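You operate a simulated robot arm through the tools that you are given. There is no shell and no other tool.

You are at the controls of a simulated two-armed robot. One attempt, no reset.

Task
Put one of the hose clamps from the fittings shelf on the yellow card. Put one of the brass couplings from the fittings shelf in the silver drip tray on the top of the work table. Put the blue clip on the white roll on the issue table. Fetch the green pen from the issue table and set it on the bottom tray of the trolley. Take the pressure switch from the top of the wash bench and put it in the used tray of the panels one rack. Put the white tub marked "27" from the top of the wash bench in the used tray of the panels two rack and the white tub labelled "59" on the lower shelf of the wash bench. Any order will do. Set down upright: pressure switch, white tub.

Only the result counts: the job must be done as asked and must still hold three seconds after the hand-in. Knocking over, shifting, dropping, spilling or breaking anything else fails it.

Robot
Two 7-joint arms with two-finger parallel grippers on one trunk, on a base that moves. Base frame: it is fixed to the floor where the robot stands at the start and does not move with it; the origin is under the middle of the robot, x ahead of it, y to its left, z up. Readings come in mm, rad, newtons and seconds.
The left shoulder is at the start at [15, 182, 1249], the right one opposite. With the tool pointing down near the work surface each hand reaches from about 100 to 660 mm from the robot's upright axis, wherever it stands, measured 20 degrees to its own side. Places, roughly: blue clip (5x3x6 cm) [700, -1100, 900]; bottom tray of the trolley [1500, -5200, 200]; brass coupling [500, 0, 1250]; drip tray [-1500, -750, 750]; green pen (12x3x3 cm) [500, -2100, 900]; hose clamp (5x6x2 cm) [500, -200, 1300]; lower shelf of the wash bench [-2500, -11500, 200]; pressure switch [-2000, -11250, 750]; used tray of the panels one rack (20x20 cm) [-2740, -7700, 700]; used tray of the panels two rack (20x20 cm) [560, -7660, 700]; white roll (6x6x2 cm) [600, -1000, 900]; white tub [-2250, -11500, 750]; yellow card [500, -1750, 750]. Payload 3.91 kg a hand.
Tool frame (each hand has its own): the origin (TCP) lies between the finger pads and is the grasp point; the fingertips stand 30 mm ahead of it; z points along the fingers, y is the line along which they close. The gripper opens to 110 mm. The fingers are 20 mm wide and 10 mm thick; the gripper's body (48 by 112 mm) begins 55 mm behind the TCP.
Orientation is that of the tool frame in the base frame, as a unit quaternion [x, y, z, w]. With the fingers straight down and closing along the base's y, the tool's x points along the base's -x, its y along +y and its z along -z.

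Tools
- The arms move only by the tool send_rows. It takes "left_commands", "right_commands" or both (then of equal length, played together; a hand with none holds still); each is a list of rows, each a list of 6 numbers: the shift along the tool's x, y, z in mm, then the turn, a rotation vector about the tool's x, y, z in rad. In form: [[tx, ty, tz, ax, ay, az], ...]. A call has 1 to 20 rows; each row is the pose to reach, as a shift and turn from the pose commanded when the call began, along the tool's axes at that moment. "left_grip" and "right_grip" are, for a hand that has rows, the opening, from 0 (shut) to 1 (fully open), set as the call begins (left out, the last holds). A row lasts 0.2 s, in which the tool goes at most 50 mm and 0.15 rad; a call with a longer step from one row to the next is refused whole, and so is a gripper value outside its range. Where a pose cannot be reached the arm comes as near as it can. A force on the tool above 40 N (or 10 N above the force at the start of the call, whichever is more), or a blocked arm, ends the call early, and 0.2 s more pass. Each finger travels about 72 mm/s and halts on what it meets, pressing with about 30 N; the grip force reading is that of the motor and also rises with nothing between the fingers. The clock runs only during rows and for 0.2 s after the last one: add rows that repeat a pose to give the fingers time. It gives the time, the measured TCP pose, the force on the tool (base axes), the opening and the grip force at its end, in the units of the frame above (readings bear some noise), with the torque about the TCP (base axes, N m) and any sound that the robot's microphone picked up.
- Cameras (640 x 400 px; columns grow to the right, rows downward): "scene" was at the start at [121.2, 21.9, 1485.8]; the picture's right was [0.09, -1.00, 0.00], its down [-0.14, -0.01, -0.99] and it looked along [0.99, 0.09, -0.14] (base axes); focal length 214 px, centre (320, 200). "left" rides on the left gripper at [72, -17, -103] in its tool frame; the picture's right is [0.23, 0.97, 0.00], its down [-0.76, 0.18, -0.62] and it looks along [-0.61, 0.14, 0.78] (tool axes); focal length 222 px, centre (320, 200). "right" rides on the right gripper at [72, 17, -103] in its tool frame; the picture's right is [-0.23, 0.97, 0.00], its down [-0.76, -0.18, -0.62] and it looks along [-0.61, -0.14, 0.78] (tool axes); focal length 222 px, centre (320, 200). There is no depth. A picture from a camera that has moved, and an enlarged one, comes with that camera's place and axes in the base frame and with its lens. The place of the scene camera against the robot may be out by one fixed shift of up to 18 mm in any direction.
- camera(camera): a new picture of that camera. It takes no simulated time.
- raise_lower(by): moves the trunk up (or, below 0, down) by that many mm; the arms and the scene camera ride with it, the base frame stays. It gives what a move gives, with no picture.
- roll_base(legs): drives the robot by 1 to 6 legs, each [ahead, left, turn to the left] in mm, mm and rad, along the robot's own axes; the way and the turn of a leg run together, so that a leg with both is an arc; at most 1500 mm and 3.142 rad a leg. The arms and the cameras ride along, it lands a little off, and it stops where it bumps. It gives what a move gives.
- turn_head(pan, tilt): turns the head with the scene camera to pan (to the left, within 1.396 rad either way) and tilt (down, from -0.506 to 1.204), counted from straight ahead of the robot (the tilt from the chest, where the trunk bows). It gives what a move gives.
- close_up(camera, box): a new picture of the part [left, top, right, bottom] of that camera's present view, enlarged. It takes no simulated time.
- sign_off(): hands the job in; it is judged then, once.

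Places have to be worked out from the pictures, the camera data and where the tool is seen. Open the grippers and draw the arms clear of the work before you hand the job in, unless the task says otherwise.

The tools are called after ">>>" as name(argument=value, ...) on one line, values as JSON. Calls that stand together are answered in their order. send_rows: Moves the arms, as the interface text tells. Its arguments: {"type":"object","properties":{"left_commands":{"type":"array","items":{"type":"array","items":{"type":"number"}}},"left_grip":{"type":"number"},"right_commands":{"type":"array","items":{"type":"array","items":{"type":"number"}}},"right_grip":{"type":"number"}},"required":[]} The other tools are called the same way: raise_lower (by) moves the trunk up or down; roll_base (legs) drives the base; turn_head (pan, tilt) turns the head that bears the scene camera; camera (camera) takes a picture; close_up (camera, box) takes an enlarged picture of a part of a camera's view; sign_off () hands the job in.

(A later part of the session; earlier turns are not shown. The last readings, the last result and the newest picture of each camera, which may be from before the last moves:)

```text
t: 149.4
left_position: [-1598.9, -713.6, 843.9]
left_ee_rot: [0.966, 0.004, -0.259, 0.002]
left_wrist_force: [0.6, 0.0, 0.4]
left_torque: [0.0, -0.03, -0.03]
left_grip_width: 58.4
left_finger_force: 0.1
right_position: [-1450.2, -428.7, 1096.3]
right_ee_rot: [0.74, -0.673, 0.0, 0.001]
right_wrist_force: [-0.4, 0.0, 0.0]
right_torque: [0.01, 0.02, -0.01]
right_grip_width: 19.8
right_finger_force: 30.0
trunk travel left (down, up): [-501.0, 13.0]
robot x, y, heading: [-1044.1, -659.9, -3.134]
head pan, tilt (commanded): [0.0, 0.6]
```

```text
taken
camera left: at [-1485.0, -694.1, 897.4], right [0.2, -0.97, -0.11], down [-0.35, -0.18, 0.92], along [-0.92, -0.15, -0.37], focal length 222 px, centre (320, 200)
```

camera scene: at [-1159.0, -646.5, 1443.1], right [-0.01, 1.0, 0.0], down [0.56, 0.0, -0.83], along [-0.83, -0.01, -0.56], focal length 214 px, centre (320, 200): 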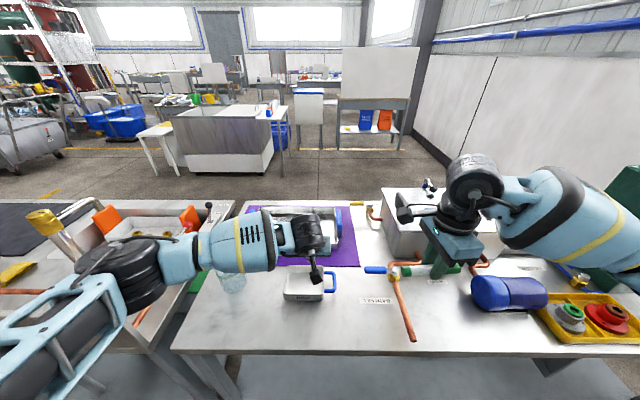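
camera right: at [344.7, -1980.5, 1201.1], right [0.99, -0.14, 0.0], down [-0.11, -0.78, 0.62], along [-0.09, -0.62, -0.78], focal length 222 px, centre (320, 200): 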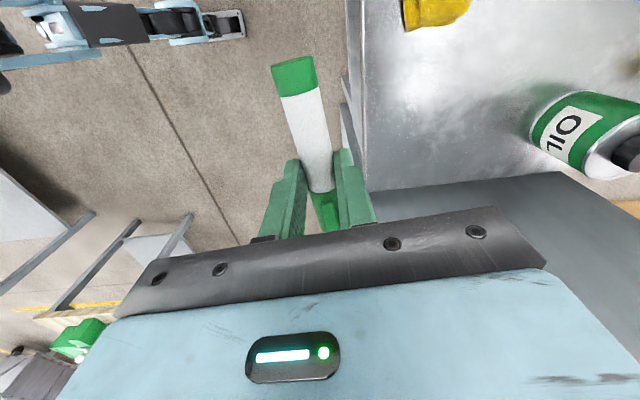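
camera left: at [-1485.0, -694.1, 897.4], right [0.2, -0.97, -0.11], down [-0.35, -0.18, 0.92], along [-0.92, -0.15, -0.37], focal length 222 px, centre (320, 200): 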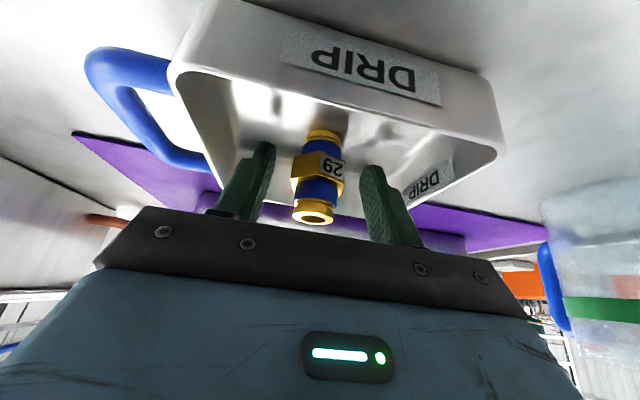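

The coupling stands in the drip tray. I withdraw the left hand along its own axis and then out to a carry position.

>>> send_rows(left_commands=[[0, 0, -20, 0, 0, 0], [0, 0, -50, 0, 0, 0], [0, 0, -90, 0, 0, 0], [0, 0, -130, 0, 0, 0], [0, 10, -170, 0, 0, 0], [0, 30, -210, 0, 0, 0], [0, 60, -240, 0, 0, 0], [0, 95, -260, 0, 0, 0], [0, 130, -275, 0, 0, 0], [0, 130, -275, 0, 0, 0]])

>>> camera(camera="scene")

>>> close_up(camera="scene", box=[240, 200, 360, 320])

```text
t: 151.6
left_position: [-1461.8, -835.9, 1085.1]
left_ee_rot: [0.966, 0.005, -0.259, 0.002]
left_wrist_force: [-0.4, 0.3, -0.1]
left_torque: [-0.02, 0.0, -0.01]
left_grip_width: 58.0
left_finger_force: 0.1
right_position: [-1451.0, -427.7, 1096.9]
right_ee_rot: [0.739, -0.674, 0.001, 0.0]
right_wrist_force: [-0.8, -0.1, -0.4]
right_torque: [-0.01, 0.01, 0.0]
right_grip_width: 19.8
right_finger_force: 29.9
trunk travel left (down, up): [-501.0, 13.0]
robot x, y, heading: [-1043.8, -655.8, -3.136]
head pan, tilt (commanded): [0.0, 0.6]
```

```text
taken
camera scene: at [-1159.9, -645.0, 1443.0], right [-0.01, 1.0, 0.0], down [0.57, 0.0, -0.82], along [-0.82, -0.01, -0.57], focal length 214 px, centre (320, 200)
```

scene: 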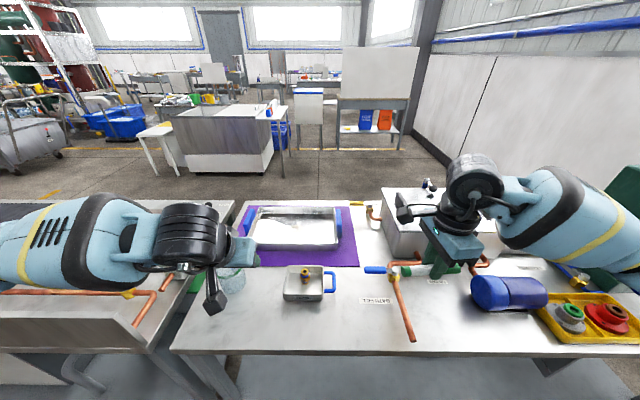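

```text
3.33 times, centred on (300, 260) of scene
camera zoom: at [-1159.9, -645.0, 1443.0], right [-0.01, 1.0, 0.0], down [0.57, 0.0, -0.82], along [-0.82, -0.01, -0.57], focal length 715 px, centre (387, 0)
```

zoom: 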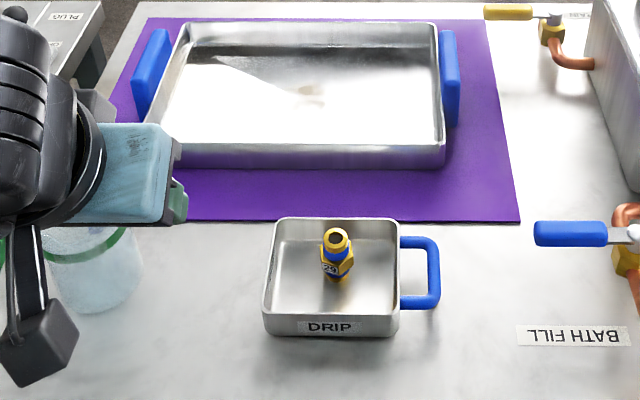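

The coupling is standing in the DRIP tray, and the tray is where it was. Next comes the pen for the trolley. I back off to the middle of the aisle and turn to face -y down the hall.

>>> roll_base(legs=[[-550, 0, 0], [0, 0, 1.57]])

>>> turn_head(pan=0.0, tilt=0.2)

>>> camera(camera="scene")

```text
t: 158.7
left_position: [-295.0, -1064.5, 1084.7]
left_ee_rot: [0.668, 0.698, -0.179, 0.188]
left_wrist_force: [-0.7, -0.5, 0.2]
left_torque: [-0.03, 0.03, -0.01]
left_grip_width: 58.3
left_finger_force: 0.1
right_position: [-703.6, -1066.9, 1097.3]
right_ee_rot: [0.998, 0.065, 0.001, 0.001]
right_wrist_force: [-0.2, 0.0, -0.4]
right_torque: [0.0, 0.0, 0.01]
right_grip_width: 19.7
right_finger_force: 29.9
trunk travel left (down, up): [-501.0, 13.0]
robot x, y, heading: [-488.4, -651.5, -1.524]
head pan, tilt (commanded): [0.0, 0.6]
```

```text
t: 159.6
left_position: [-295.9, -1063.3, 1084.6]
left_ee_rot: [0.668, 0.698, -0.178, 0.188]
left_wrist_force: [-1.7, -1.1, 0.3]
left_torque: [-0.02, 0.0, 0.01]
left_grip_width: 58.0
left_finger_force: 0.1
right_position: [-702.6, -1067.0, 1098.0]
right_ee_rot: [0.998, 0.066, 0.0, 0.0]
right_wrist_force: [-0.6, 0.5, -0.3]
right_torque: [0.0, -0.02, -0.01]
right_grip_width: 19.6
right_finger_force: 30.1
trunk travel left (down, up): [-501.0, 13.0]
robot x, y, heading: [-486.6, -652.9, -1.521]
head pan, tilt (commanded): [0.0, 0.201]
```

```text
taken
camera scene: at [-481.7, -760.1, 1479.8], right [-1.0, -0.04, 0.0], down [-0.01, 0.2, -0.98], along [0.04, -0.98, -0.2], focal length 214 px, centre (320, 200)
```

scene: 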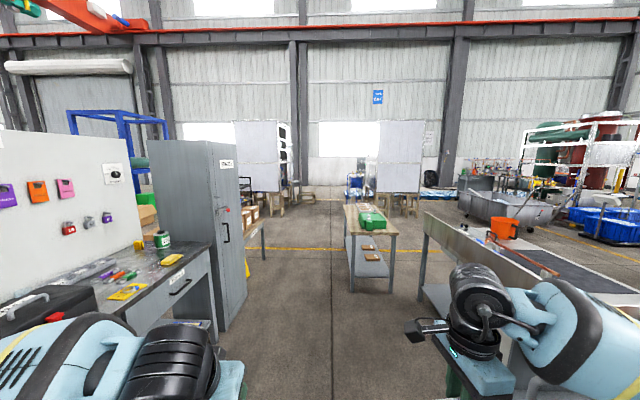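

The way ahead runs between the SPARES cabinet, at x ≥ 387, and a small wooden table, at x ≤ -732. I shift left to x ≈ -240, straighten my heading and drive 1400 mm forward.

>>> roll_base(legs=[[0, 250, -0.05], [1400, 0, 0]])

>>> camera(camera="scene")

```text
t: 169.0
left_position: [-52.0, -2472.5, 1085.1]
left_ee_rot: [0.679, 0.687, -0.181, 0.185]
left_wrist_force: [0.0, -0.3, -0.4]
left_torque: [-0.01, -0.04, -0.03]
left_grip_width: 58.1
left_finger_force: 0.1
right_position: [-458.3, -2461.0, 1096.9]
right_ee_rot: [0.999, 0.047, 0.0, 0.0]
right_wrist_force: [0.1, 0.5, -0.2]
right_torque: [0.02, 0.01, 0.01]
right_grip_width: 19.3
right_finger_force: 29.5
trunk travel left (down, up): [-501.0, 13.0]
robot x, y, heading: [-229.5, -2055.0, -1.563]
head pan, tilt (commanded): [0.0, 0.201]
```

```text
taken
camera scene: at [-227.4, -2162.0, 1479.9], right [-1.0, -0.01, 0.0], down [0.0, 0.2, -0.98], along [0.01, -0.98, -0.2], focal length 214 px, centre (320, 200)
```

scene: 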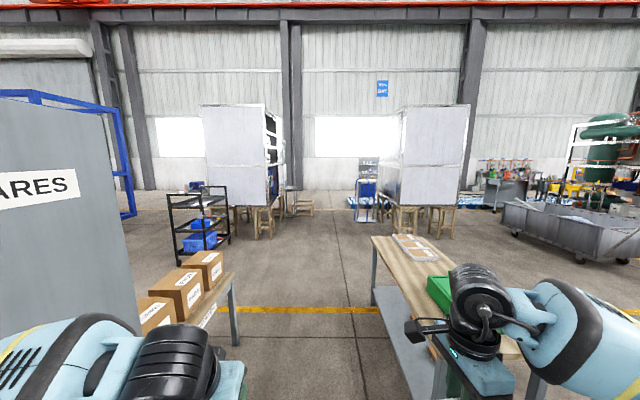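

I can see the black three-tier trolley ahead on the left, around [1500, -5200], with blue bins on its trays. I drive forward another 1500 mm along the same line and look at it again.

>>> roll_base(legs=[[1500, 0, 0]])

>>> turn_head(pan=0.7, tilt=0.3)

>>> camera(camera="scene")

```text
t: 176.4
left_position: [-78.7, -3972.8, 1085.9]
left_ee_rot: [0.692, 0.674, -0.185, 0.181]
left_wrist_force: [-0.3, -0.3, -0.5]
left_torque: [0.0, -0.03, -0.03]
left_grip_width: 58.0
left_finger_force: 0.1
right_position: [-483.9, -3946.1, 1098.1]
right_ee_rot: [1.0, 0.031, 0.001, 0.0]
right_wrist_force: [1.0, 0.3, -0.5]
right_torque: [0.01, -0.02, 0.0]
right_grip_width: 19.6
right_finger_force: 30.0
trunk travel left (down, up): [-501.0, 13.0]
robot x, y, heading: [-240.2, -3545.8, -1.594]
head pan, tilt (commanded): [0.0, 0.201]
```

```text
t: 177.5
left_position: [-78.6, -3972.5, 1083.9]
left_ee_rot: [0.692, 0.674, -0.185, 0.182]
left_wrist_force: [0.5, -0.1, -0.4]
left_torque: [0.03, 0.0, 0.01]
left_grip_width: 58.2
left_finger_force: 0.1
right_position: [-485.0, -3947.9, 1097.4]
right_ee_rot: [1.0, 0.031, 0.001, 0.0]
right_wrist_force: [-0.5, -0.9, 0.2]
right_torque: [-0.04, 0.0, 0.0]
right_grip_width: 19.7
right_finger_force: 29.9
trunk travel left (down, up): [-501.0, 13.0]
robot x, y, heading: [-239.6, -3550.2, -1.601]
head pan, tilt (commanded): [0.7, 0.3]
```

```text
taken
camera scene: at [-183.2, -3635.5, 1470.6], right [-0.78, -0.62, 0.0], down [-0.18, 0.23, -0.96], along [0.6, -0.75, -0.3], focal length 214 px, centre (320, 200)
```

scene: 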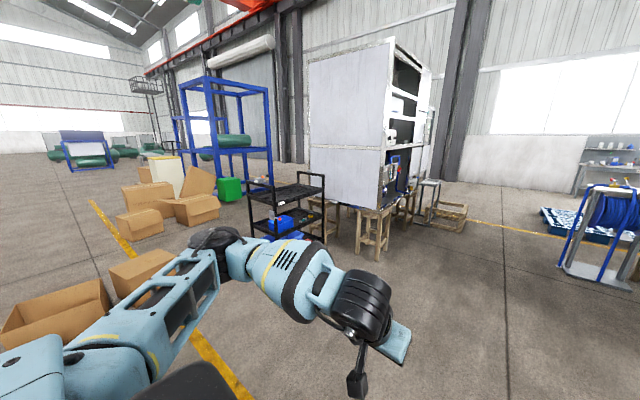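

The trolley is ahead-left, partly behind my left arm. I zoom in to see its trays and surroundings.

>>> close_up(camera="scene", box=[220, 150, 420, 275])

```text
3.20 times, centred on (320, 212) of scene
camera zoom: at [-183.2, -3635.5, 1470.6], right [-0.78, -0.62, 0.0], down [-0.18, 0.23, -0.96], along [0.6, -0.75, -0.3], focal length 686 px, centre (320, 160)
```

zoom: 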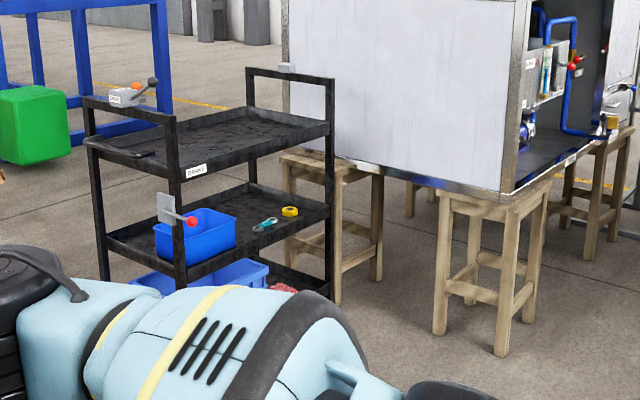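

The trolley has three black trays, and its near long side faces me obliquely. I drive forward 650 mm past the wooden table and turn left toward it for a better look.

>>> roll_base(legs=[[650, 0, 0], [0, 0, 0.95]])

>>> turn_head(pan=0.0, tilt=0.35)

>>> camera(camera="scene")

```text
t: 183.6
left_position: [181.6, -4318.5, 1083.8]
left_ee_rot: [0.308, 0.915, -0.082, 0.246]
left_wrist_force: [-1.0, 0.2, -0.3]
left_torque: [-0.02, -0.01, 0.02]
left_grip_width: 58.2
left_finger_force: 0.0
right_position: [-75.2, -4633.3, 1098.1]
right_ee_rot: [0.876, 0.482, 0.001, 0.0]
right_wrist_force: [-0.1, 1.0, -0.6]
right_torque: [-0.01, 0.0, 0.0]
right_grip_width: 19.9
right_finger_force: 30.0
trunk travel left (down, up): [-501.0, 13.0]
robot x, y, heading: [-257.1, -4202.9, -0.648]
head pan, tilt (commanded): [0.7, 0.3]
```

```text
t: 184.6
left_position: [183.0, -4317.6, 1085.8]
left_ee_rot: [0.308, 0.915, -0.081, 0.246]
left_wrist_force: [0.7, 0.2, -0.2]
left_torque: [0.0, 0.01, 0.01]
left_grip_width: 58.4
left_finger_force: 0.0
right_position: [-74.5, -4632.9, 1096.6]
right_ee_rot: [0.876, 0.482, 0.0, 0.0]
right_wrist_force: [0.5, -1.2, -0.5]
right_torque: [0.0, 0.01, 0.02]
right_grip_width: 19.6
right_finger_force: 30.2
trunk travel left (down, up): [-501.0, 13.0]
robot x, y, heading: [-259.3, -4202.4, -0.648]
head pan, tilt (commanded): [0.0, 0.351]
```

```text
taken
camera scene: at [-159.6, -4262.3, 1465.8], right [-0.6, -0.8, 0.0], down [-0.27, 0.21, -0.94], along [0.75, -0.57, -0.34], focal length 214 px, centre (320, 200)
```

scene: 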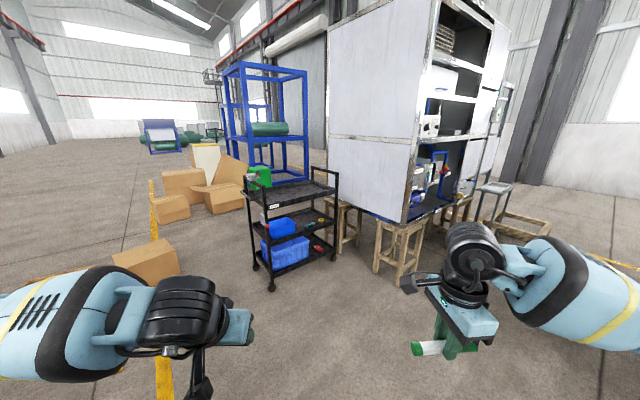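

>>> close_up(camera="scene", box=[230, 150, 370, 300])

```text
2.67 times, centred on (300, 225) of scene
camera zoom: at [-159.6, -4262.3, 1465.8], right [-0.6, -0.8, 0.0], down [-0.27, 0.21, -0.94], along [0.75, -0.57, -0.34], focal length 572 px, centre (373, 133)
```

zoom: 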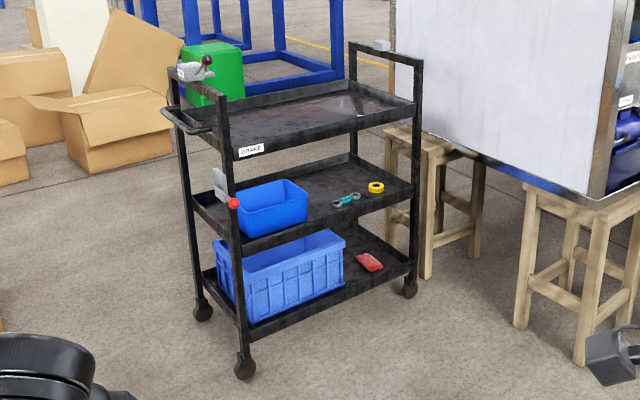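

The trolley stands square to my axes, with x about 1365–1756 and y about -4875 to -5620. The near side of its bottom tray has free space right of the blue crate. I drive to about [565, -5215] and face +x.

>>> roll_base(legs=[[1268, -310, 0], [0, 0, 0.648]])

>>> turn_head(pan=0.0, tilt=0.5)

>>> camera(camera="scene")

```text
t: 192.8
left_position: [958.6, -5075.3, 1084.5]
left_ee_rot: [0.031, 0.966, -0.008, 0.258]
left_wrist_force: [0.4, 0.8, 0.2]
left_torque: [0.0, -0.02, 0.0]
left_grip_width: 58.5
left_finger_force: 0.0
right_position: [918.0, -5481.0, 1097.3]
right_ee_rot: [0.699, 0.715, 0.0, -0.001]
right_wrist_force: [0.7, 0.7, -0.8]
right_torque: [0.0, -0.04, -0.02]
right_grip_width: 19.5
right_finger_force: 30.3
trunk travel left (down, up): [-501.0, 13.0]
robot x, y, heading: [526.5, -5220.9, -0.067]
head pan, tilt (commanded): [0.0, 0.351]
```

```text
t: 193.5
left_position: [957.2, -5073.8, 1085.4]
left_ee_rot: [0.032, 0.965, -0.008, 0.259]
left_wrist_force: [-0.3, -0.5, -0.5]
left_torque: [0.01, 0.01, 0.01]
left_grip_width: 58.3
left_finger_force: 0.0
right_position: [915.4, -5480.6, 1095.9]
right_ee_rot: [0.7, 0.714, 0.0, -0.001]
right_wrist_force: [-0.1, -0.3, -0.7]
right_torque: [-0.04, -0.02, 0.01]
right_grip_width: 19.7
right_finger_force: 29.7
trunk travel left (down, up): [-501.0, 13.0]
robot x, y, heading: [525.7, -5220.1, -0.063]
head pan, tilt (commanded): [0.0, 0.499]
```

```text
taken
camera scene: at [647.0, -5215.0, 1452.2], right [-0.06, -1.0, 0.0], down [-0.48, 0.03, -0.88], along [0.88, -0.06, -0.48], focal length 214 px, centre (320, 200)
```

scene: 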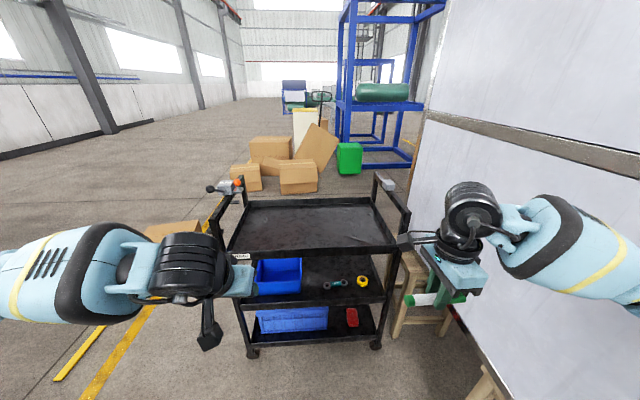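

I now face the trolley. I zoom in on the bottom tray to find the free spot.

>>> close_up(camera="scene", box=[230, 240, 410, 360])

>>> camera(camera="right")

```text
3.33 times, centred on (320, 300) of scene
camera zoom: at [647.0, -5215.0, 1452.2], right [-0.06, -1.0, 0.0], down [-0.48, 0.03, -0.88], along [0.88, -0.06, -0.48], focal length 715 px, centre (320, -133)
```

zoom: 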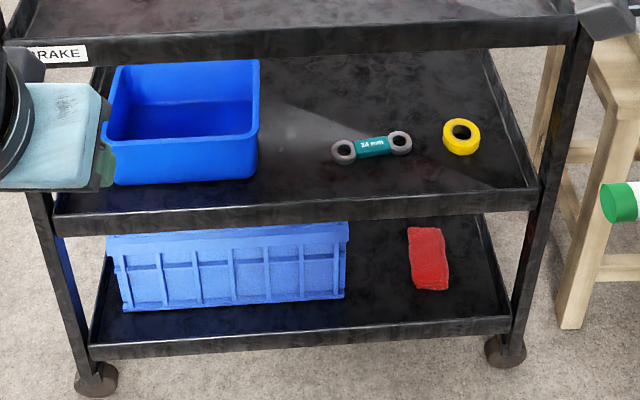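

```text
taken
camera right: at [930.1, -5406.3, 1201.4], right [0.98, -0.21, 0.0], down [-0.16, -0.77, 0.62], along [-0.13, -0.61, -0.78], focal length 222 px, centre (320, 200)
```

right: 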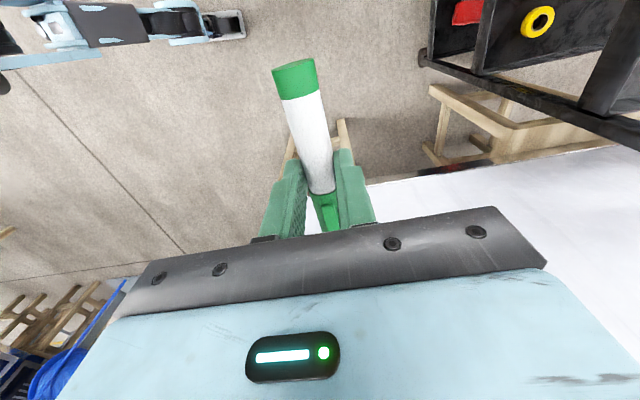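

The bottom tray floor is near z ≈ 147 with a lip to about 167, and the middle tray starts at about 444. There is a free strip just behind the front lip, right of the crate, for the pen lying along y. I straighten my heading, then pitch the pen hand forward 30°.

>>> roll_base(legs=[[0, 0, 0.063]])

>>> send_rows(right_commands=[[0, 0, 0, -0.13, 0, 0.02], [0, 0, 0, -0.26, 0, 0.04], [0, 0, 0, -0.39, 0, 0.06], [0, 0, 0, -0.5236, 0, 0.08], [0, 0, 0, -0.5236, 0, 0.08]])

>>> raise_lower(by=-200)

>>> camera(camera="scene")

```text
t: 194.3
left_position: [949.2, -5049.3, 1085.4]
left_ee_rot: [0.002, 0.966, 0.001, 0.258]
left_wrist_force: [0.7, -0.5, 0.2]
left_torque: [0.0, 0.0, 0.01]
left_grip_width: 58.2
left_finger_force: 0.1
right_position: [932.0, -5456.3, 1097.5]
right_ee_rot: [0.677, 0.736, 0.001, -0.001]
right_wrist_force: [0.6, 0.0, -0.2]
right_torque: [-0.02, -0.01, -0.02]
right_grip_width: 19.6
right_finger_force: 30.2
trunk travel left (down, up): [-501.0, 13.0]
robot x, y, heading: [527.9, -5221.9, -0.008]
head pan, tilt (commanded): [0.0, 0.499]
```

```text
t: 195.5
left_position: [948.9, -5048.0, 1084.6]
left_ee_rot: [0.002, 0.966, 0.0, 0.259]
left_wrist_force: [0.4, 1.1, -0.1]
left_torque: [0.0, -0.02, 0.01]
left_grip_width: 58.4
left_finger_force: 0.1
right_position: [931.9, -5455.2, 1097.1]
right_ee_rot: [0.682, 0.684, 0.191, 0.175]
right_wrist_force: [-0.2, 0.3, 0.2]
right_torque: [-0.01, 0.01, -0.03]
right_grip_width: 19.6
right_finger_force: 29.5
trunk travel left (down, up): [-501.0, 13.0]
robot x, y, heading: [526.7, -5221.5, -0.001]
head pan, tilt (commanded): [0.0, 0.499]
```

```text
t: 197.7
left_position: [947.3, -5048.4, 883.8]
left_ee_rot: [0.002, 0.966, 0.0, 0.26]
left_wrist_force: [0.0, -0.2, 0.2]
left_torque: [0.0, -0.02, -0.01]
left_grip_width: 58.4
left_finger_force: 0.2
right_position: [926.6, -5454.9, 836.0]
right_ee_rot: [0.696, 0.697, 0.128, 0.113]
right_wrist_force: [-0.2, 0.3, -0.4]
right_torque: [0.03, -0.01, -0.04]
right_grip_width: 19.5
right_finger_force: 29.6
trunk travel left (down, up): [-301.0, 213.0]
robot x, y, heading: [530.5, -5226.2, -0.001]
head pan, tilt (commanded): [0.0, 0.499]
```

```text
taken
camera scene: at [763.7, -5208.1, 1227.5], right [0.0, -1.0, 0.0], down [-0.48, 0.0, -0.88], along [0.88, 0.0, -0.48], focal length 214 px, centre (320, 200)
```

scene: 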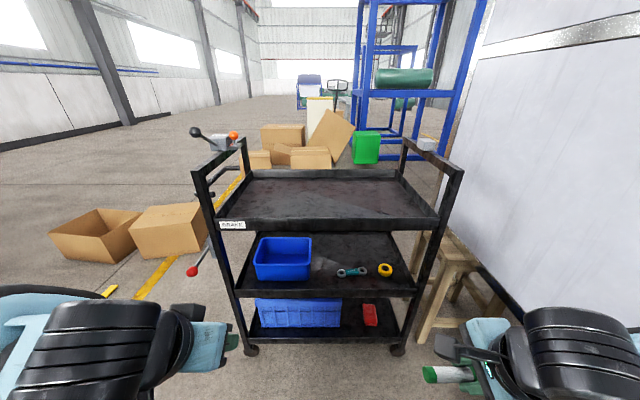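

Lowering the trunk carries the torso forward a little, which is fine here. I lower a further 250 mm.

>>> raise_lower(by=-250)

>>> camera(camera="scene")

>>> camera(camera="right")

```text
t: 200.3
left_position: [969.8, -5048.5, 552.7]
left_ee_rot: [0.002, 0.989, 0.0, 0.148]
left_wrist_force: [0.3, -0.8, 0.9]
left_torque: [-0.01, -0.01, 0.02]
left_grip_width: 58.2
left_finger_force: 0.0
right_position: [937.8, -5455.9, 508.0]
right_ee_rot: [0.707, 0.704, 0.05, 0.033]
right_wrist_force: [0.1, 0.2, -0.2]
right_torque: [-0.02, -0.01, 0.02]
right_grip_width: 19.7
right_finger_force: 29.3
trunk travel left (down, up): [-51.0, 463.0]
robot x, y, heading: [525.3, -5218.6, -0.006]
head pan, tilt (commanded): [0.0, 0.499]
```

```text
taken
camera scene: at [854.9, -5208.4, 949.2], right [0.0, -1.0, 0.0], down [-0.48, 0.0, -0.88], along [0.88, 0.0, -0.48], focal length 214 px, centre (320, 200)
```

scene: 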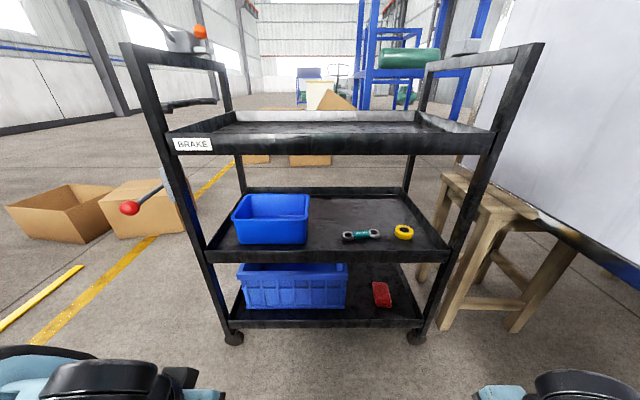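

```text
taken
camera right: at [941.0, -5384.5, 615.9], right [0.97, -0.23, 0.11], down [-0.25, -0.78, 0.58], along [-0.05, -0.59, -0.81], focal length 222 px, centre (320, 200)
```

right: 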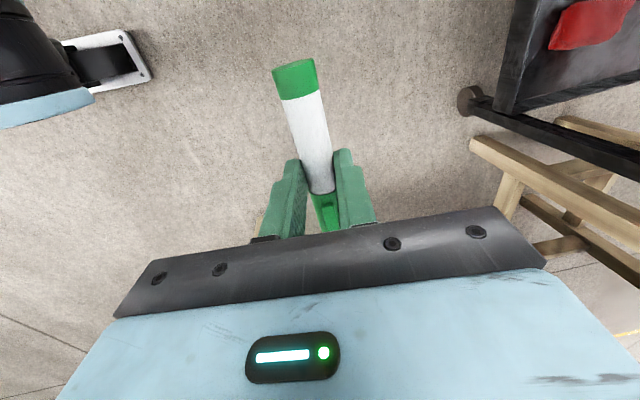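

The whole trolley is in view now. I zoom in on its bottom tray for exact positions.

>>> close_up(camera="scene", box=[220, 235, 450, 355])

```text
2.78 times, centred on (335, 295) of scene
camera zoom: at [854.9, -5208.4, 949.2], right [0.0, -1.0, 0.0], down [-0.48, 0.0, -0.88], along [0.88, 0.0, -0.48], focal length 597 px, centre (278, -64)
```

zoom: 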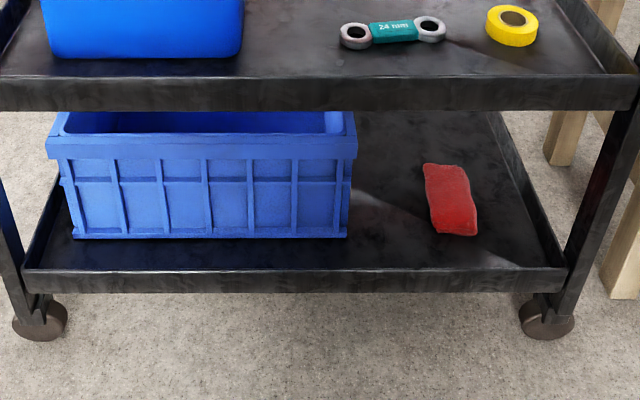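

The front lip is at x ≈ 1350 with its top at z ≈ 169. The crate's front is at about x = 1415 and the red item starts at about x = 1419, y -5451. I drive forward 270 mm to bring the tray within the right hand's reach.

>>> roll_base(legs=[[270, 0, 0]])

>>> camera(camera="scene")

>>> camera(camera="right")

```text
t: 202.2
left_position: [1234.6, -5053.8, 552.9]
left_ee_rot: [0.005, 0.989, 0.0, 0.148]
left_wrist_force: [-0.4, 0.0, -0.2]
left_torque: [-0.02, 0.01, 0.0]
left_grip_width: 58.2
left_finger_force: 0.1
right_position: [1199.8, -5459.5, 508.6]
right_ee_rot: [0.71, 0.701, 0.05, 0.033]
right_wrist_force: [0.0, -0.5, 1.3]
right_torque: [-0.02, -0.01, 0.04]
right_grip_width: 19.5
right_finger_force: 30.0
trunk travel left (down, up): [-51.0, 463.0]
robot x, y, heading: [787.1, -5222.2, -0.01]
head pan, tilt (commanded): [0.0, 0.499]
```

```text
taken
camera scene: at [1117.8, -5212.4, 949.1], right [-0.01, -1.0, 0.0], down [-0.48, 0.0, -0.88], along [0.88, -0.01, -0.48], focal length 214 px, centre (320, 200)
```

scene: 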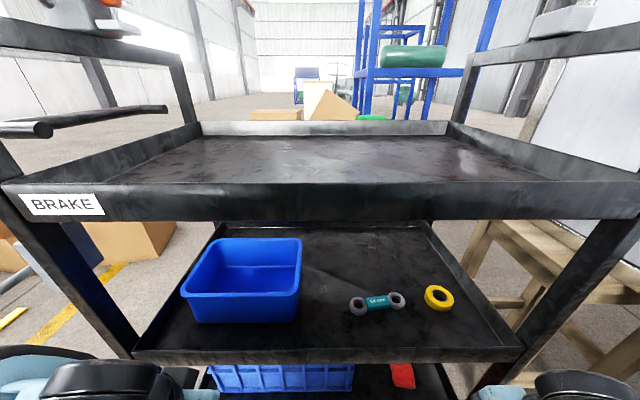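

```text
taken
camera right: at [1202.7, -5389.2, 615.7], right [0.97, -0.24, 0.11], down [-0.26, -0.77, 0.58], along [-0.06, -0.59, -0.81], focal length 222 px, centre (320, 200)
```

right: 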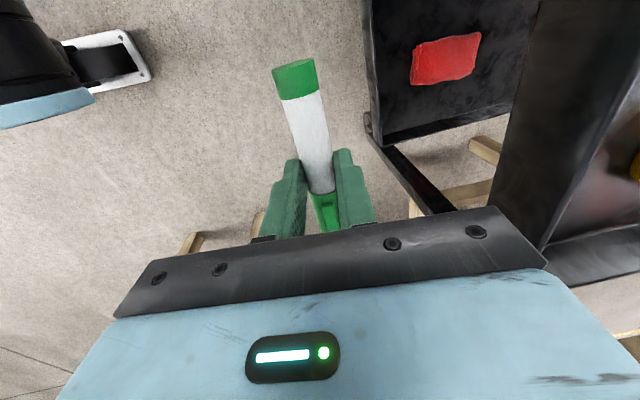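

The strip right behind the lip, in front of the red item, has room for the pen. Staying to the right of my own knee, I lower the pen hand in front of the trolley to z ≈ 300 and pitch it to 60° below horizontal.

>>> send_rows(right_commands=[[0, -1, 34, -0.068, -0.004, -0.002], [0, -3, 69, -0.135, -0.007, -0.003], [0, -4, 104, -0.203, -0.011, -0.005], [0, -6, 138, -0.27, -0.015, -0.007], [0, -8, 173, -0.338, -0.018, -0.009], [0, -9.5, 208, -0.4057, -0.022, -0.0103], [0, -9.5, 208, -0.4057, -0.022, -0.0103]])

>>> camera(camera="right")

>>> camera(camera="scene")

```text
t: 203.8
left_position: [1234.5, -5053.1, 551.8]
left_ee_rot: [0.006, 0.989, 0.0, 0.149]
left_wrist_force: [0.3, -0.3, 0.2]
left_torque: [0.01, 0.0, 0.0]
left_grip_width: 58.2
left_finger_force: 0.0
right_position: [1217.6, -5443.5, 360.5]
right_ee_rot: [0.686, 0.696, 0.156, 0.14]
right_wrist_force: [-0.9, 0.5, 0.0]
right_torque: [0.04, 0.01, 0.02]
right_grip_width: 19.6
right_finger_force: 29.8
right hand out of reach, approached as far as the arm can: row 5, 6, 7
trunk travel left (down, up): [-51.0, 463.0]
robot x, y, heading: [788.7, -5224.1, -0.007]
head pan, tilt (commanded): [0.0, 0.499]
```

```text
taken
camera right: at [1188.1, -5373.4, 465.2], right [0.89, -0.22, 0.39], down [-0.4, -0.78, 0.48], along [0.2, -0.59, -0.78], focal length 222 px, centre (320, 200)
```

right: 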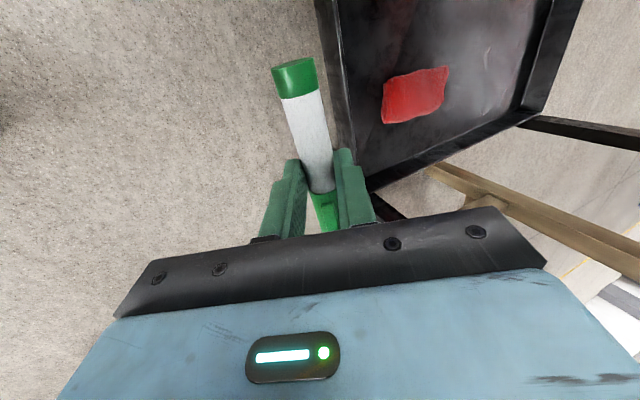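

```text
taken
camera scene: at [1117.9, -5212.0, 949.1], right [-0.01, -1.0, 0.0], down [-0.48, 0.0, -0.88], along [0.88, -0.01, -0.48], focal length 214 px, centre (320, 200)
```

scene: 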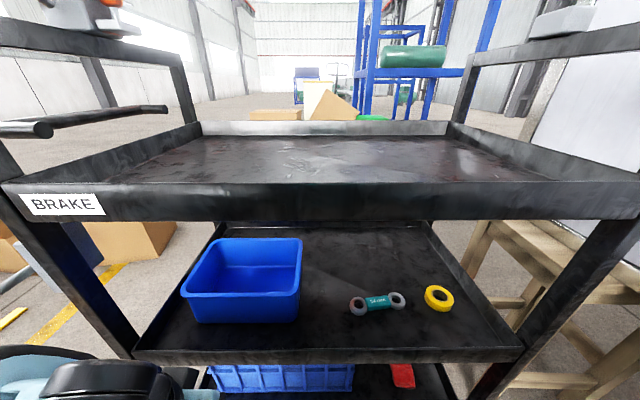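

The arm could not get below z = 360 so close to the body. I command a point further forward, about [1290, -5450, 265], where the arm is less folded but still in front of the trolley.

>>> send_rows(right_commands=[[1, 12, 17, 0, 0, 0], [2, 24, 34, 0, 0, 0], [3, 36, 51, 0, 0, 0], [4.5, 47, 68, 0, 0, 0], [4.5, 47, 68, 0, 0, 0]])

>>> camera(camera="right")

```text
t: 204.9
left_position: [1235.2, -5053.2, 552.6]
left_ee_rot: [0.005, 0.989, -0.001, 0.148]
left_wrist_force: [-0.3, -0.1, 0.2]
left_torque: [-0.01, 0.01, 0.01]
left_grip_width: 58.5
left_finger_force: 0.0
right_position: [1288.0, -5433.9, 318.3]
right_ee_rot: [0.686, 0.697, 0.156, 0.139]
right_wrist_force: [0.0, -0.2, -0.7]
right_torque: [-0.04, -0.03, -0.03]
right_grip_width: 19.6
right_finger_force: 29.9
trunk travel left (down, up): [-51.0, 463.0]
robot x, y, heading: [789.9, -5225.3, -0.012]
head pan, tilt (commanded): [0.0, 0.499]
```

```text
taken
camera right: at [1257.4, -5363.2, 420.3], right [0.89, -0.22, 0.39], down [-0.4, -0.78, 0.48], along [0.2, -0.59, -0.78], focal length 222 px, centre (320, 200)
```

right: 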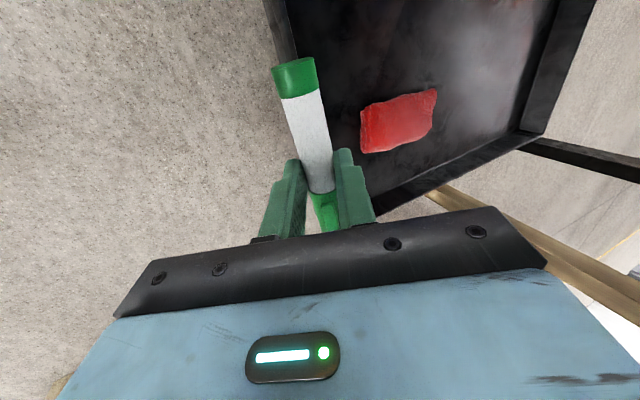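

That worked: TCP [1288, -5434, 318]. I lower further to z ≈ 250 with a little more forward pitch, still in front of the lip.

>>> send_rows(right_commands=[[-4, -9, 20, -0.03, 0, 0], [-8, -18, 40, -0.06, 0, 0], [-11.3, -26.6, 59, -0.1, 0, 0], [-11.3, -26.6, 59, -0.1, 0, 0]])

>>> camera(camera="right")

```text
t: 205.9
left_position: [1233.9, -5054.0, 552.8]
left_ee_rot: [0.006, 0.989, -0.001, 0.149]
left_wrist_force: [-0.3, 0.9, -0.2]
left_torque: [-0.02, -0.03, 0.0]
left_grip_width: 57.9
left_finger_force: 0.2
right_position: [1294.9, -5458.4, 290.8]
right_ee_rot: [0.68, 0.695, 0.175, 0.157]
right_wrist_force: [0.3, -0.3, -0.8]
right_torque: [0.01, 0.01, 0.04]
right_grip_width: 19.6
right_finger_force: 29.6
right hand out of reach, approached as far as the arm can: row 2, 3, 4
trunk travel left (down, up): [-51.0, 463.0]
robot x, y, heading: [786.3, -5224.2, -0.008]
head pan, tilt (commanded): [0.0, 0.499]
```

```text
taken
camera right: at [1259.7, -5387.4, 393.6], right [0.87, -0.21, 0.44], down [-0.42, -0.78, 0.46], along [0.25, -0.58, -0.77], focal length 222 px, centre (320, 200)
```

right: 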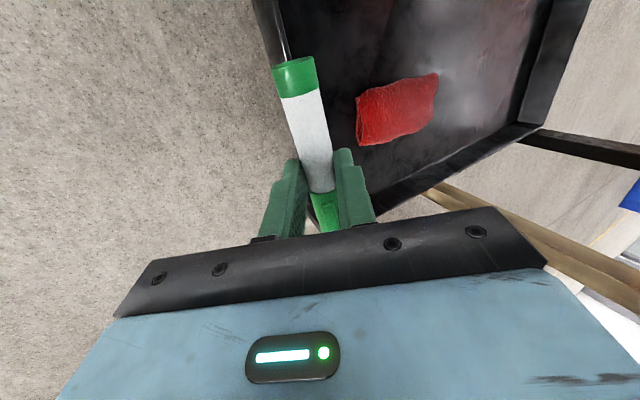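

The low pose is limited because the arm is too folded. I back the base off 130 mm so that the arm can extend more toward the same spot.

>>> roll_base(legs=[[-130, 0, 0]])

>>> send_rows(right_commands=[[0, 20, 30, 0, 0, 0], [0, 40, 60, 0, 0, 0], [0, 55, 88, -0.02, 0, 0], [0, 65, 115, -0.04, 0, 0], [0, 65, 115, -0.04, 0, 0]])

>>> camera(camera="right")

>>> camera(camera="scene")

```text
t: 207.2
left_position: [1104.5, -5050.4, 552.8]
left_ee_rot: [0.004, 0.989, 0.0, 0.148]
left_wrist_force: [0.4, -1.1, 0.3]
left_torque: [-0.01, 0.01, 0.01]
left_grip_width: 58.2
left_finger_force: 0.0
right_position: [1167.2, -5455.5, 292.2]
right_ee_rot: [0.679, 0.696, 0.176, 0.157]
right_wrist_force: [0.2, 0.2, -0.3]
right_torque: [0.01, -0.01, -0.01]
right_grip_width: 19.8
right_finger_force: 29.7
trunk travel left (down, up): [-51.0, 463.0]
robot x, y, heading: [661.5, -5221.4, 0.003]
head pan, tilt (commanded): [0.0, 0.499]
```

```text
t: 208.4
left_position: [1103.5, -5051.1, 553.5]
left_ee_rot: [0.003, 0.989, 0.0, 0.149]
left_wrist_force: [0.2, 0.1, -0.7]
left_torque: [0.0, -0.02, 0.05]
left_grip_width: 58.3
left_finger_force: 0.1
right_position: [1275.5, -5448.2, 221.3]
right_ee_rot: [0.675, 0.692, 0.19, 0.17]
right_wrist_force: [-0.8, 0.3, 0.3]
right_torque: [0.0, -0.02, -0.01]
right_grip_width: 19.6
right_finger_force: 29.9
trunk travel left (down, up): [-51.0, 463.0]
robot x, y, heading: [663.5, -5221.3, -0.001]
head pan, tilt (commanded): [0.0, 0.499]
```

```text
taken
camera right: at [1236.0, -5377.9, 320.3], right [0.85, -0.21, 0.47], down [-0.44, -0.78, 0.44], along [0.28, -0.58, -0.76], focal length 222 px, centre (320, 200)
```

right: 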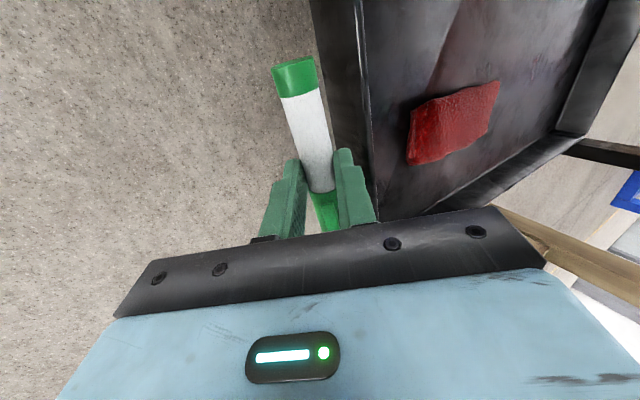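

```text
taken
camera scene: at [988.3, -5210.3, 949.1], right [-0.01, -1.0, 0.0], down [-0.48, 0.0, -0.88], along [0.88, -0.01, -0.48], focal length 214 px, centre (320, 200)
```

scene: 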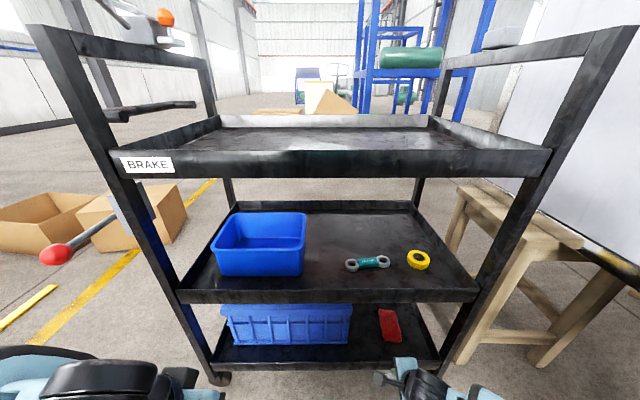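

The lip is confirmed at x = 1350, z 127–169, with the red item starting at x ≈ 1429. I slide the pen in over the lip to x ≈ 1380 at the present height.

>>> send_rows(right_commands=[[-1, 23, 12, 0, 0, 0], [-1.5, 46, 24, 0, 0, 0], [-2.3, 70, 36, 0, 0, 0], [-3.1, 93.3, 48, 0, 0, 0], [-3.1, 93.3, 48, 0, 0, 0]])

>>> camera(camera="right")

>>> camera(camera="scene")

```text
t: 208.9
left_position: [1104.5, -5051.5, 553.7]
left_ee_rot: [0.005, 0.989, 0.001, 0.148]
left_wrist_force: [-0.9, -0.6, 0.5]
left_torque: [0.03, -0.02, -0.02]
left_grip_width: 58.3
left_finger_force: 0.1
right_position: [1298.6, -5448.2, 222.9]
right_ee_rot: [0.678, 0.691, 0.187, 0.167]
right_wrist_force: [-13.0, 0.2, 15.3]
right_torque: [-0.15, -0.17, -0.07]
right_grip_width: 19.5
right_finger_force: 30.5
trunk travel left (down, up): [-51.0, 463.0]
robot x, y, heading: [657.2, -5223.0, -0.008]
head pan, tilt (commanded): [0.0, 0.499]
stopped in row 2 (right hand): the force on the tool passed its limit at 113 N (the readings are from after the stop); the commanded pose is now the measured one
```

```text
taken
camera right: at [1259.5, -5378.5, 322.4], right [0.86, -0.22, 0.47], down [-0.44, -0.78, 0.44], along [0.27, -0.58, -0.77], focal length 222 px, centre (320, 200)
```

right: 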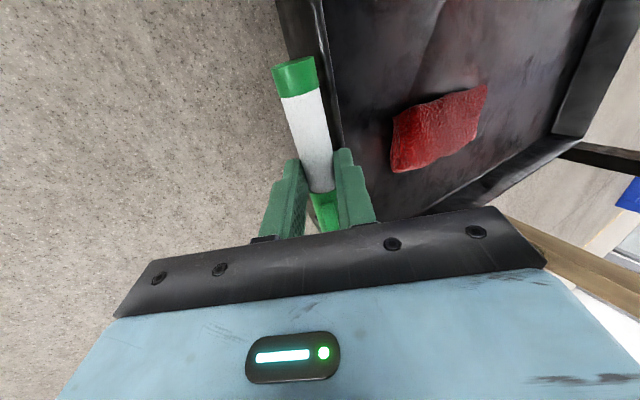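

```text
taken
camera scene: at [987.0, -5210.7, 949.6], right [-0.01, -1.0, 0.0], down [-0.48, 0.0, -0.88], along [0.88, -0.01, -0.48], focal length 214 px, centre (320, 200)
```

scene: 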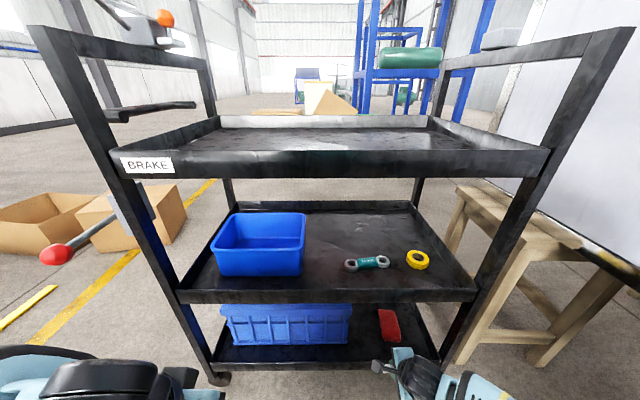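

The hand touched something at x ≈ 1298, pushed back and up, and the move stopped. The trolley did not visibly move. I zoom in from both cameras to find what was touched.

>>> close_up(camera="scene", box=[330, 280, 490, 400])

>>> close_up(camera="right", box=[220, 30, 440, 240])

```text
3.33 times, centred on (410, 340) of scene
camera zoom: at [987.0, -5210.7, 949.6], right [-0.01, -1.0, 0.0], down [-0.48, 0.0, -0.88], along [0.88, -0.01, -0.48], focal length 715 px, centre (20, -267)
```

zoom: 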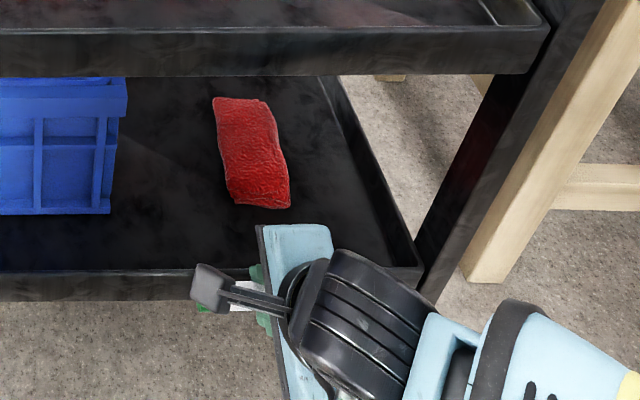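

```text
1.90 times, centred on (330, 135) of right
camera zoom: at [1259.5, -5378.5, 322.4], right [0.86, -0.22, 0.47], down [-0.44, -0.78, 0.44], along [0.27, -0.58, -0.77], focal length 423 px, centre (301, 324)
```

zoom: 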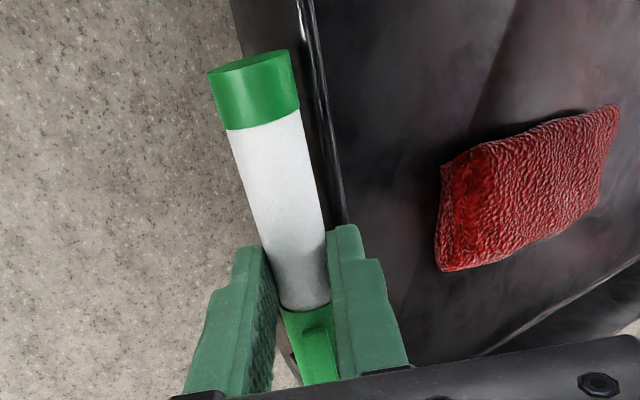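

Re-solving with both wrist views, the lip top is really at about x = 1333, z = 195; I had assumed the wheels marked its front. I back off 20 mm and raise the hand 40 mm before trying to cross it again.

>>> send_rows(right_commands=[[0.6, -14.6, -14.9, 0, 0, 0], [1, -6, -30, 0, 0, 0], [1.4, 1.9, -44.6, 0, 0, 0], [1.4, 1.9, -44.6, 0, 0, 0]])

>>> camera(camera="right")

>>> close_up(camera="scene", box=[190, 280, 490, 400])

```text
t: 209.9
left_position: [1105.7, -5052.8, 552.6]
left_ee_rot: [0.005, 0.989, 0.0, 0.15]
left_wrist_force: [0.8, 0.1, 0.0]
left_torque: [0.0, 0.02, 0.0]
left_grip_width: 58.4
left_finger_force: 0.1
right_position: [1277.7, -5449.1, 258.7]
right_ee_rot: [0.678, 0.692, 0.185, 0.166]
right_wrist_force: [-0.5, 0.2, 0.3]
right_torque: [-0.04, 0.02, 0.01]
right_grip_width: 19.6
right_finger_force: 30.4
trunk travel left (down, up): [-51.0, 463.0]
robot x, y, heading: [659.3, -5221.8, -0.013]
head pan, tilt (commanded): [0.0, 0.499]
```

```text
taken
camera right: at [1238.5, -5378.4, 359.4], right [0.86, -0.22, 0.46], down [-0.44, -0.78, 0.44], along [0.27, -0.58, -0.77], focal length 222 px, centre (320, 200)
```

right: 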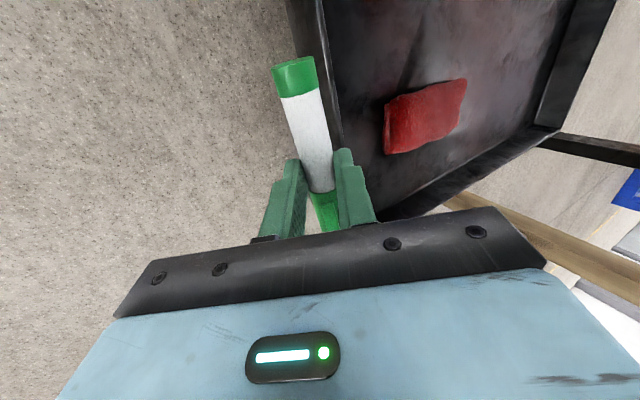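

```text
2.13 times, centred on (340, 340) of scene
camera zoom: at [988.3, -5210.7, 949.1], right [-0.01, -1.0, 0.0], down [-0.48, 0.0, -0.88], along [0.88, -0.01, -0.48], focal length 458 px, centre (277, -99)
```

zoom: 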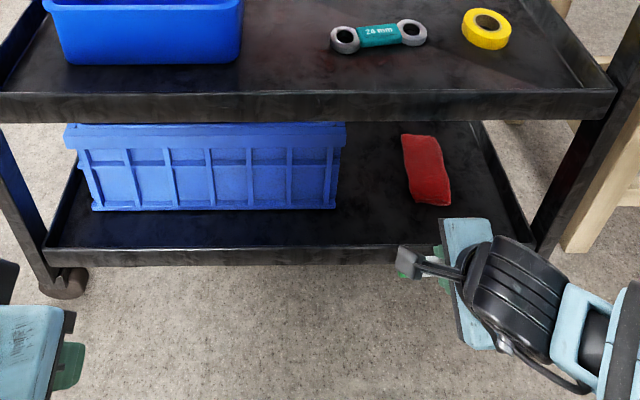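

The hand is free at z = 259 and the trolley is unmoved. I slide forward over the lip in small rows.

>>> send_rows(right_commands=[[1.7, 19.6, 10, 0, 0, 0], [3.4, 39.2, 20, 0, 0, 0], [5.1, 58.9, 30, 0, 0, 0], [6.9, 78.5, 40.3, 0, 0, 0], [6.9, 78.5, 40.3, 0, 0, 0]])

>>> camera(camera="right")

>>> close_up(camera="scene", box=[190, 280, 490, 400])

```text
t: 211.1
left_position: [1104.5, -5050.8, 552.0]
left_ee_rot: [0.004, 0.989, 0.0, 0.149]
left_wrist_force: [-1.3, 0.1, 0.5]
left_torque: [-0.01, 0.0, -0.01]
left_grip_width: 58.1
left_finger_force: 0.0
right_position: [1364.9, -5442.0, 261.8]
right_ee_rot: [0.678, 0.692, 0.185, 0.167]
right_wrist_force: [0.3, 0.2, -1.2]
right_torque: [0.0, -0.01, 0.0]
right_grip_width: 19.6
right_finger_force: 29.8
trunk travel left (down, up): [-51.0, 463.0]
robot x, y, heading: [662.5, -5224.3, -0.006]
head pan, tilt (commanded): [0.0, 0.499]
```

```text
taken
camera right: at [1326.1, -5371.3, 362.8], right [0.86, -0.21, 0.46], down [-0.44, -0.78, 0.44], along [0.27, -0.58, -0.77], focal length 222 px, centre (320, 200)
```

right: 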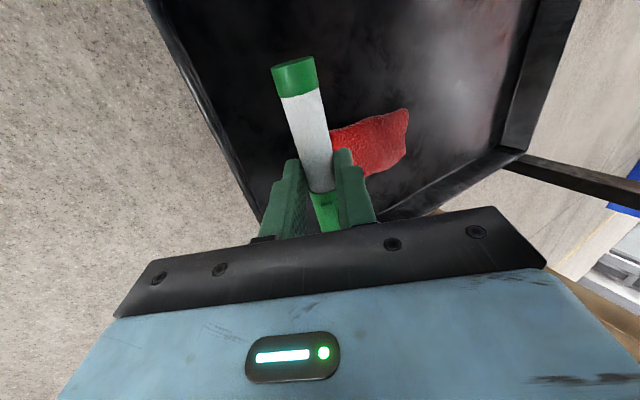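

```text
2.13 times, centred on (340, 340) of scene
camera zoom: at [988.3, -5210.7, 949.1], right [-0.01, -1.0, 0.0], down [-0.48, 0.0, -0.88], along [0.88, -0.01, -0.48], focal length 458 px, centre (277, -99)
```

zoom: 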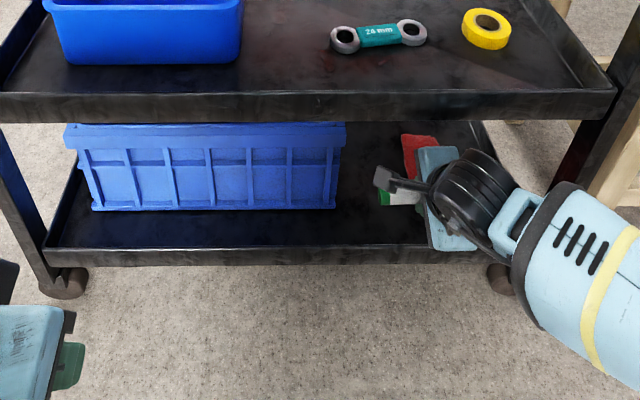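

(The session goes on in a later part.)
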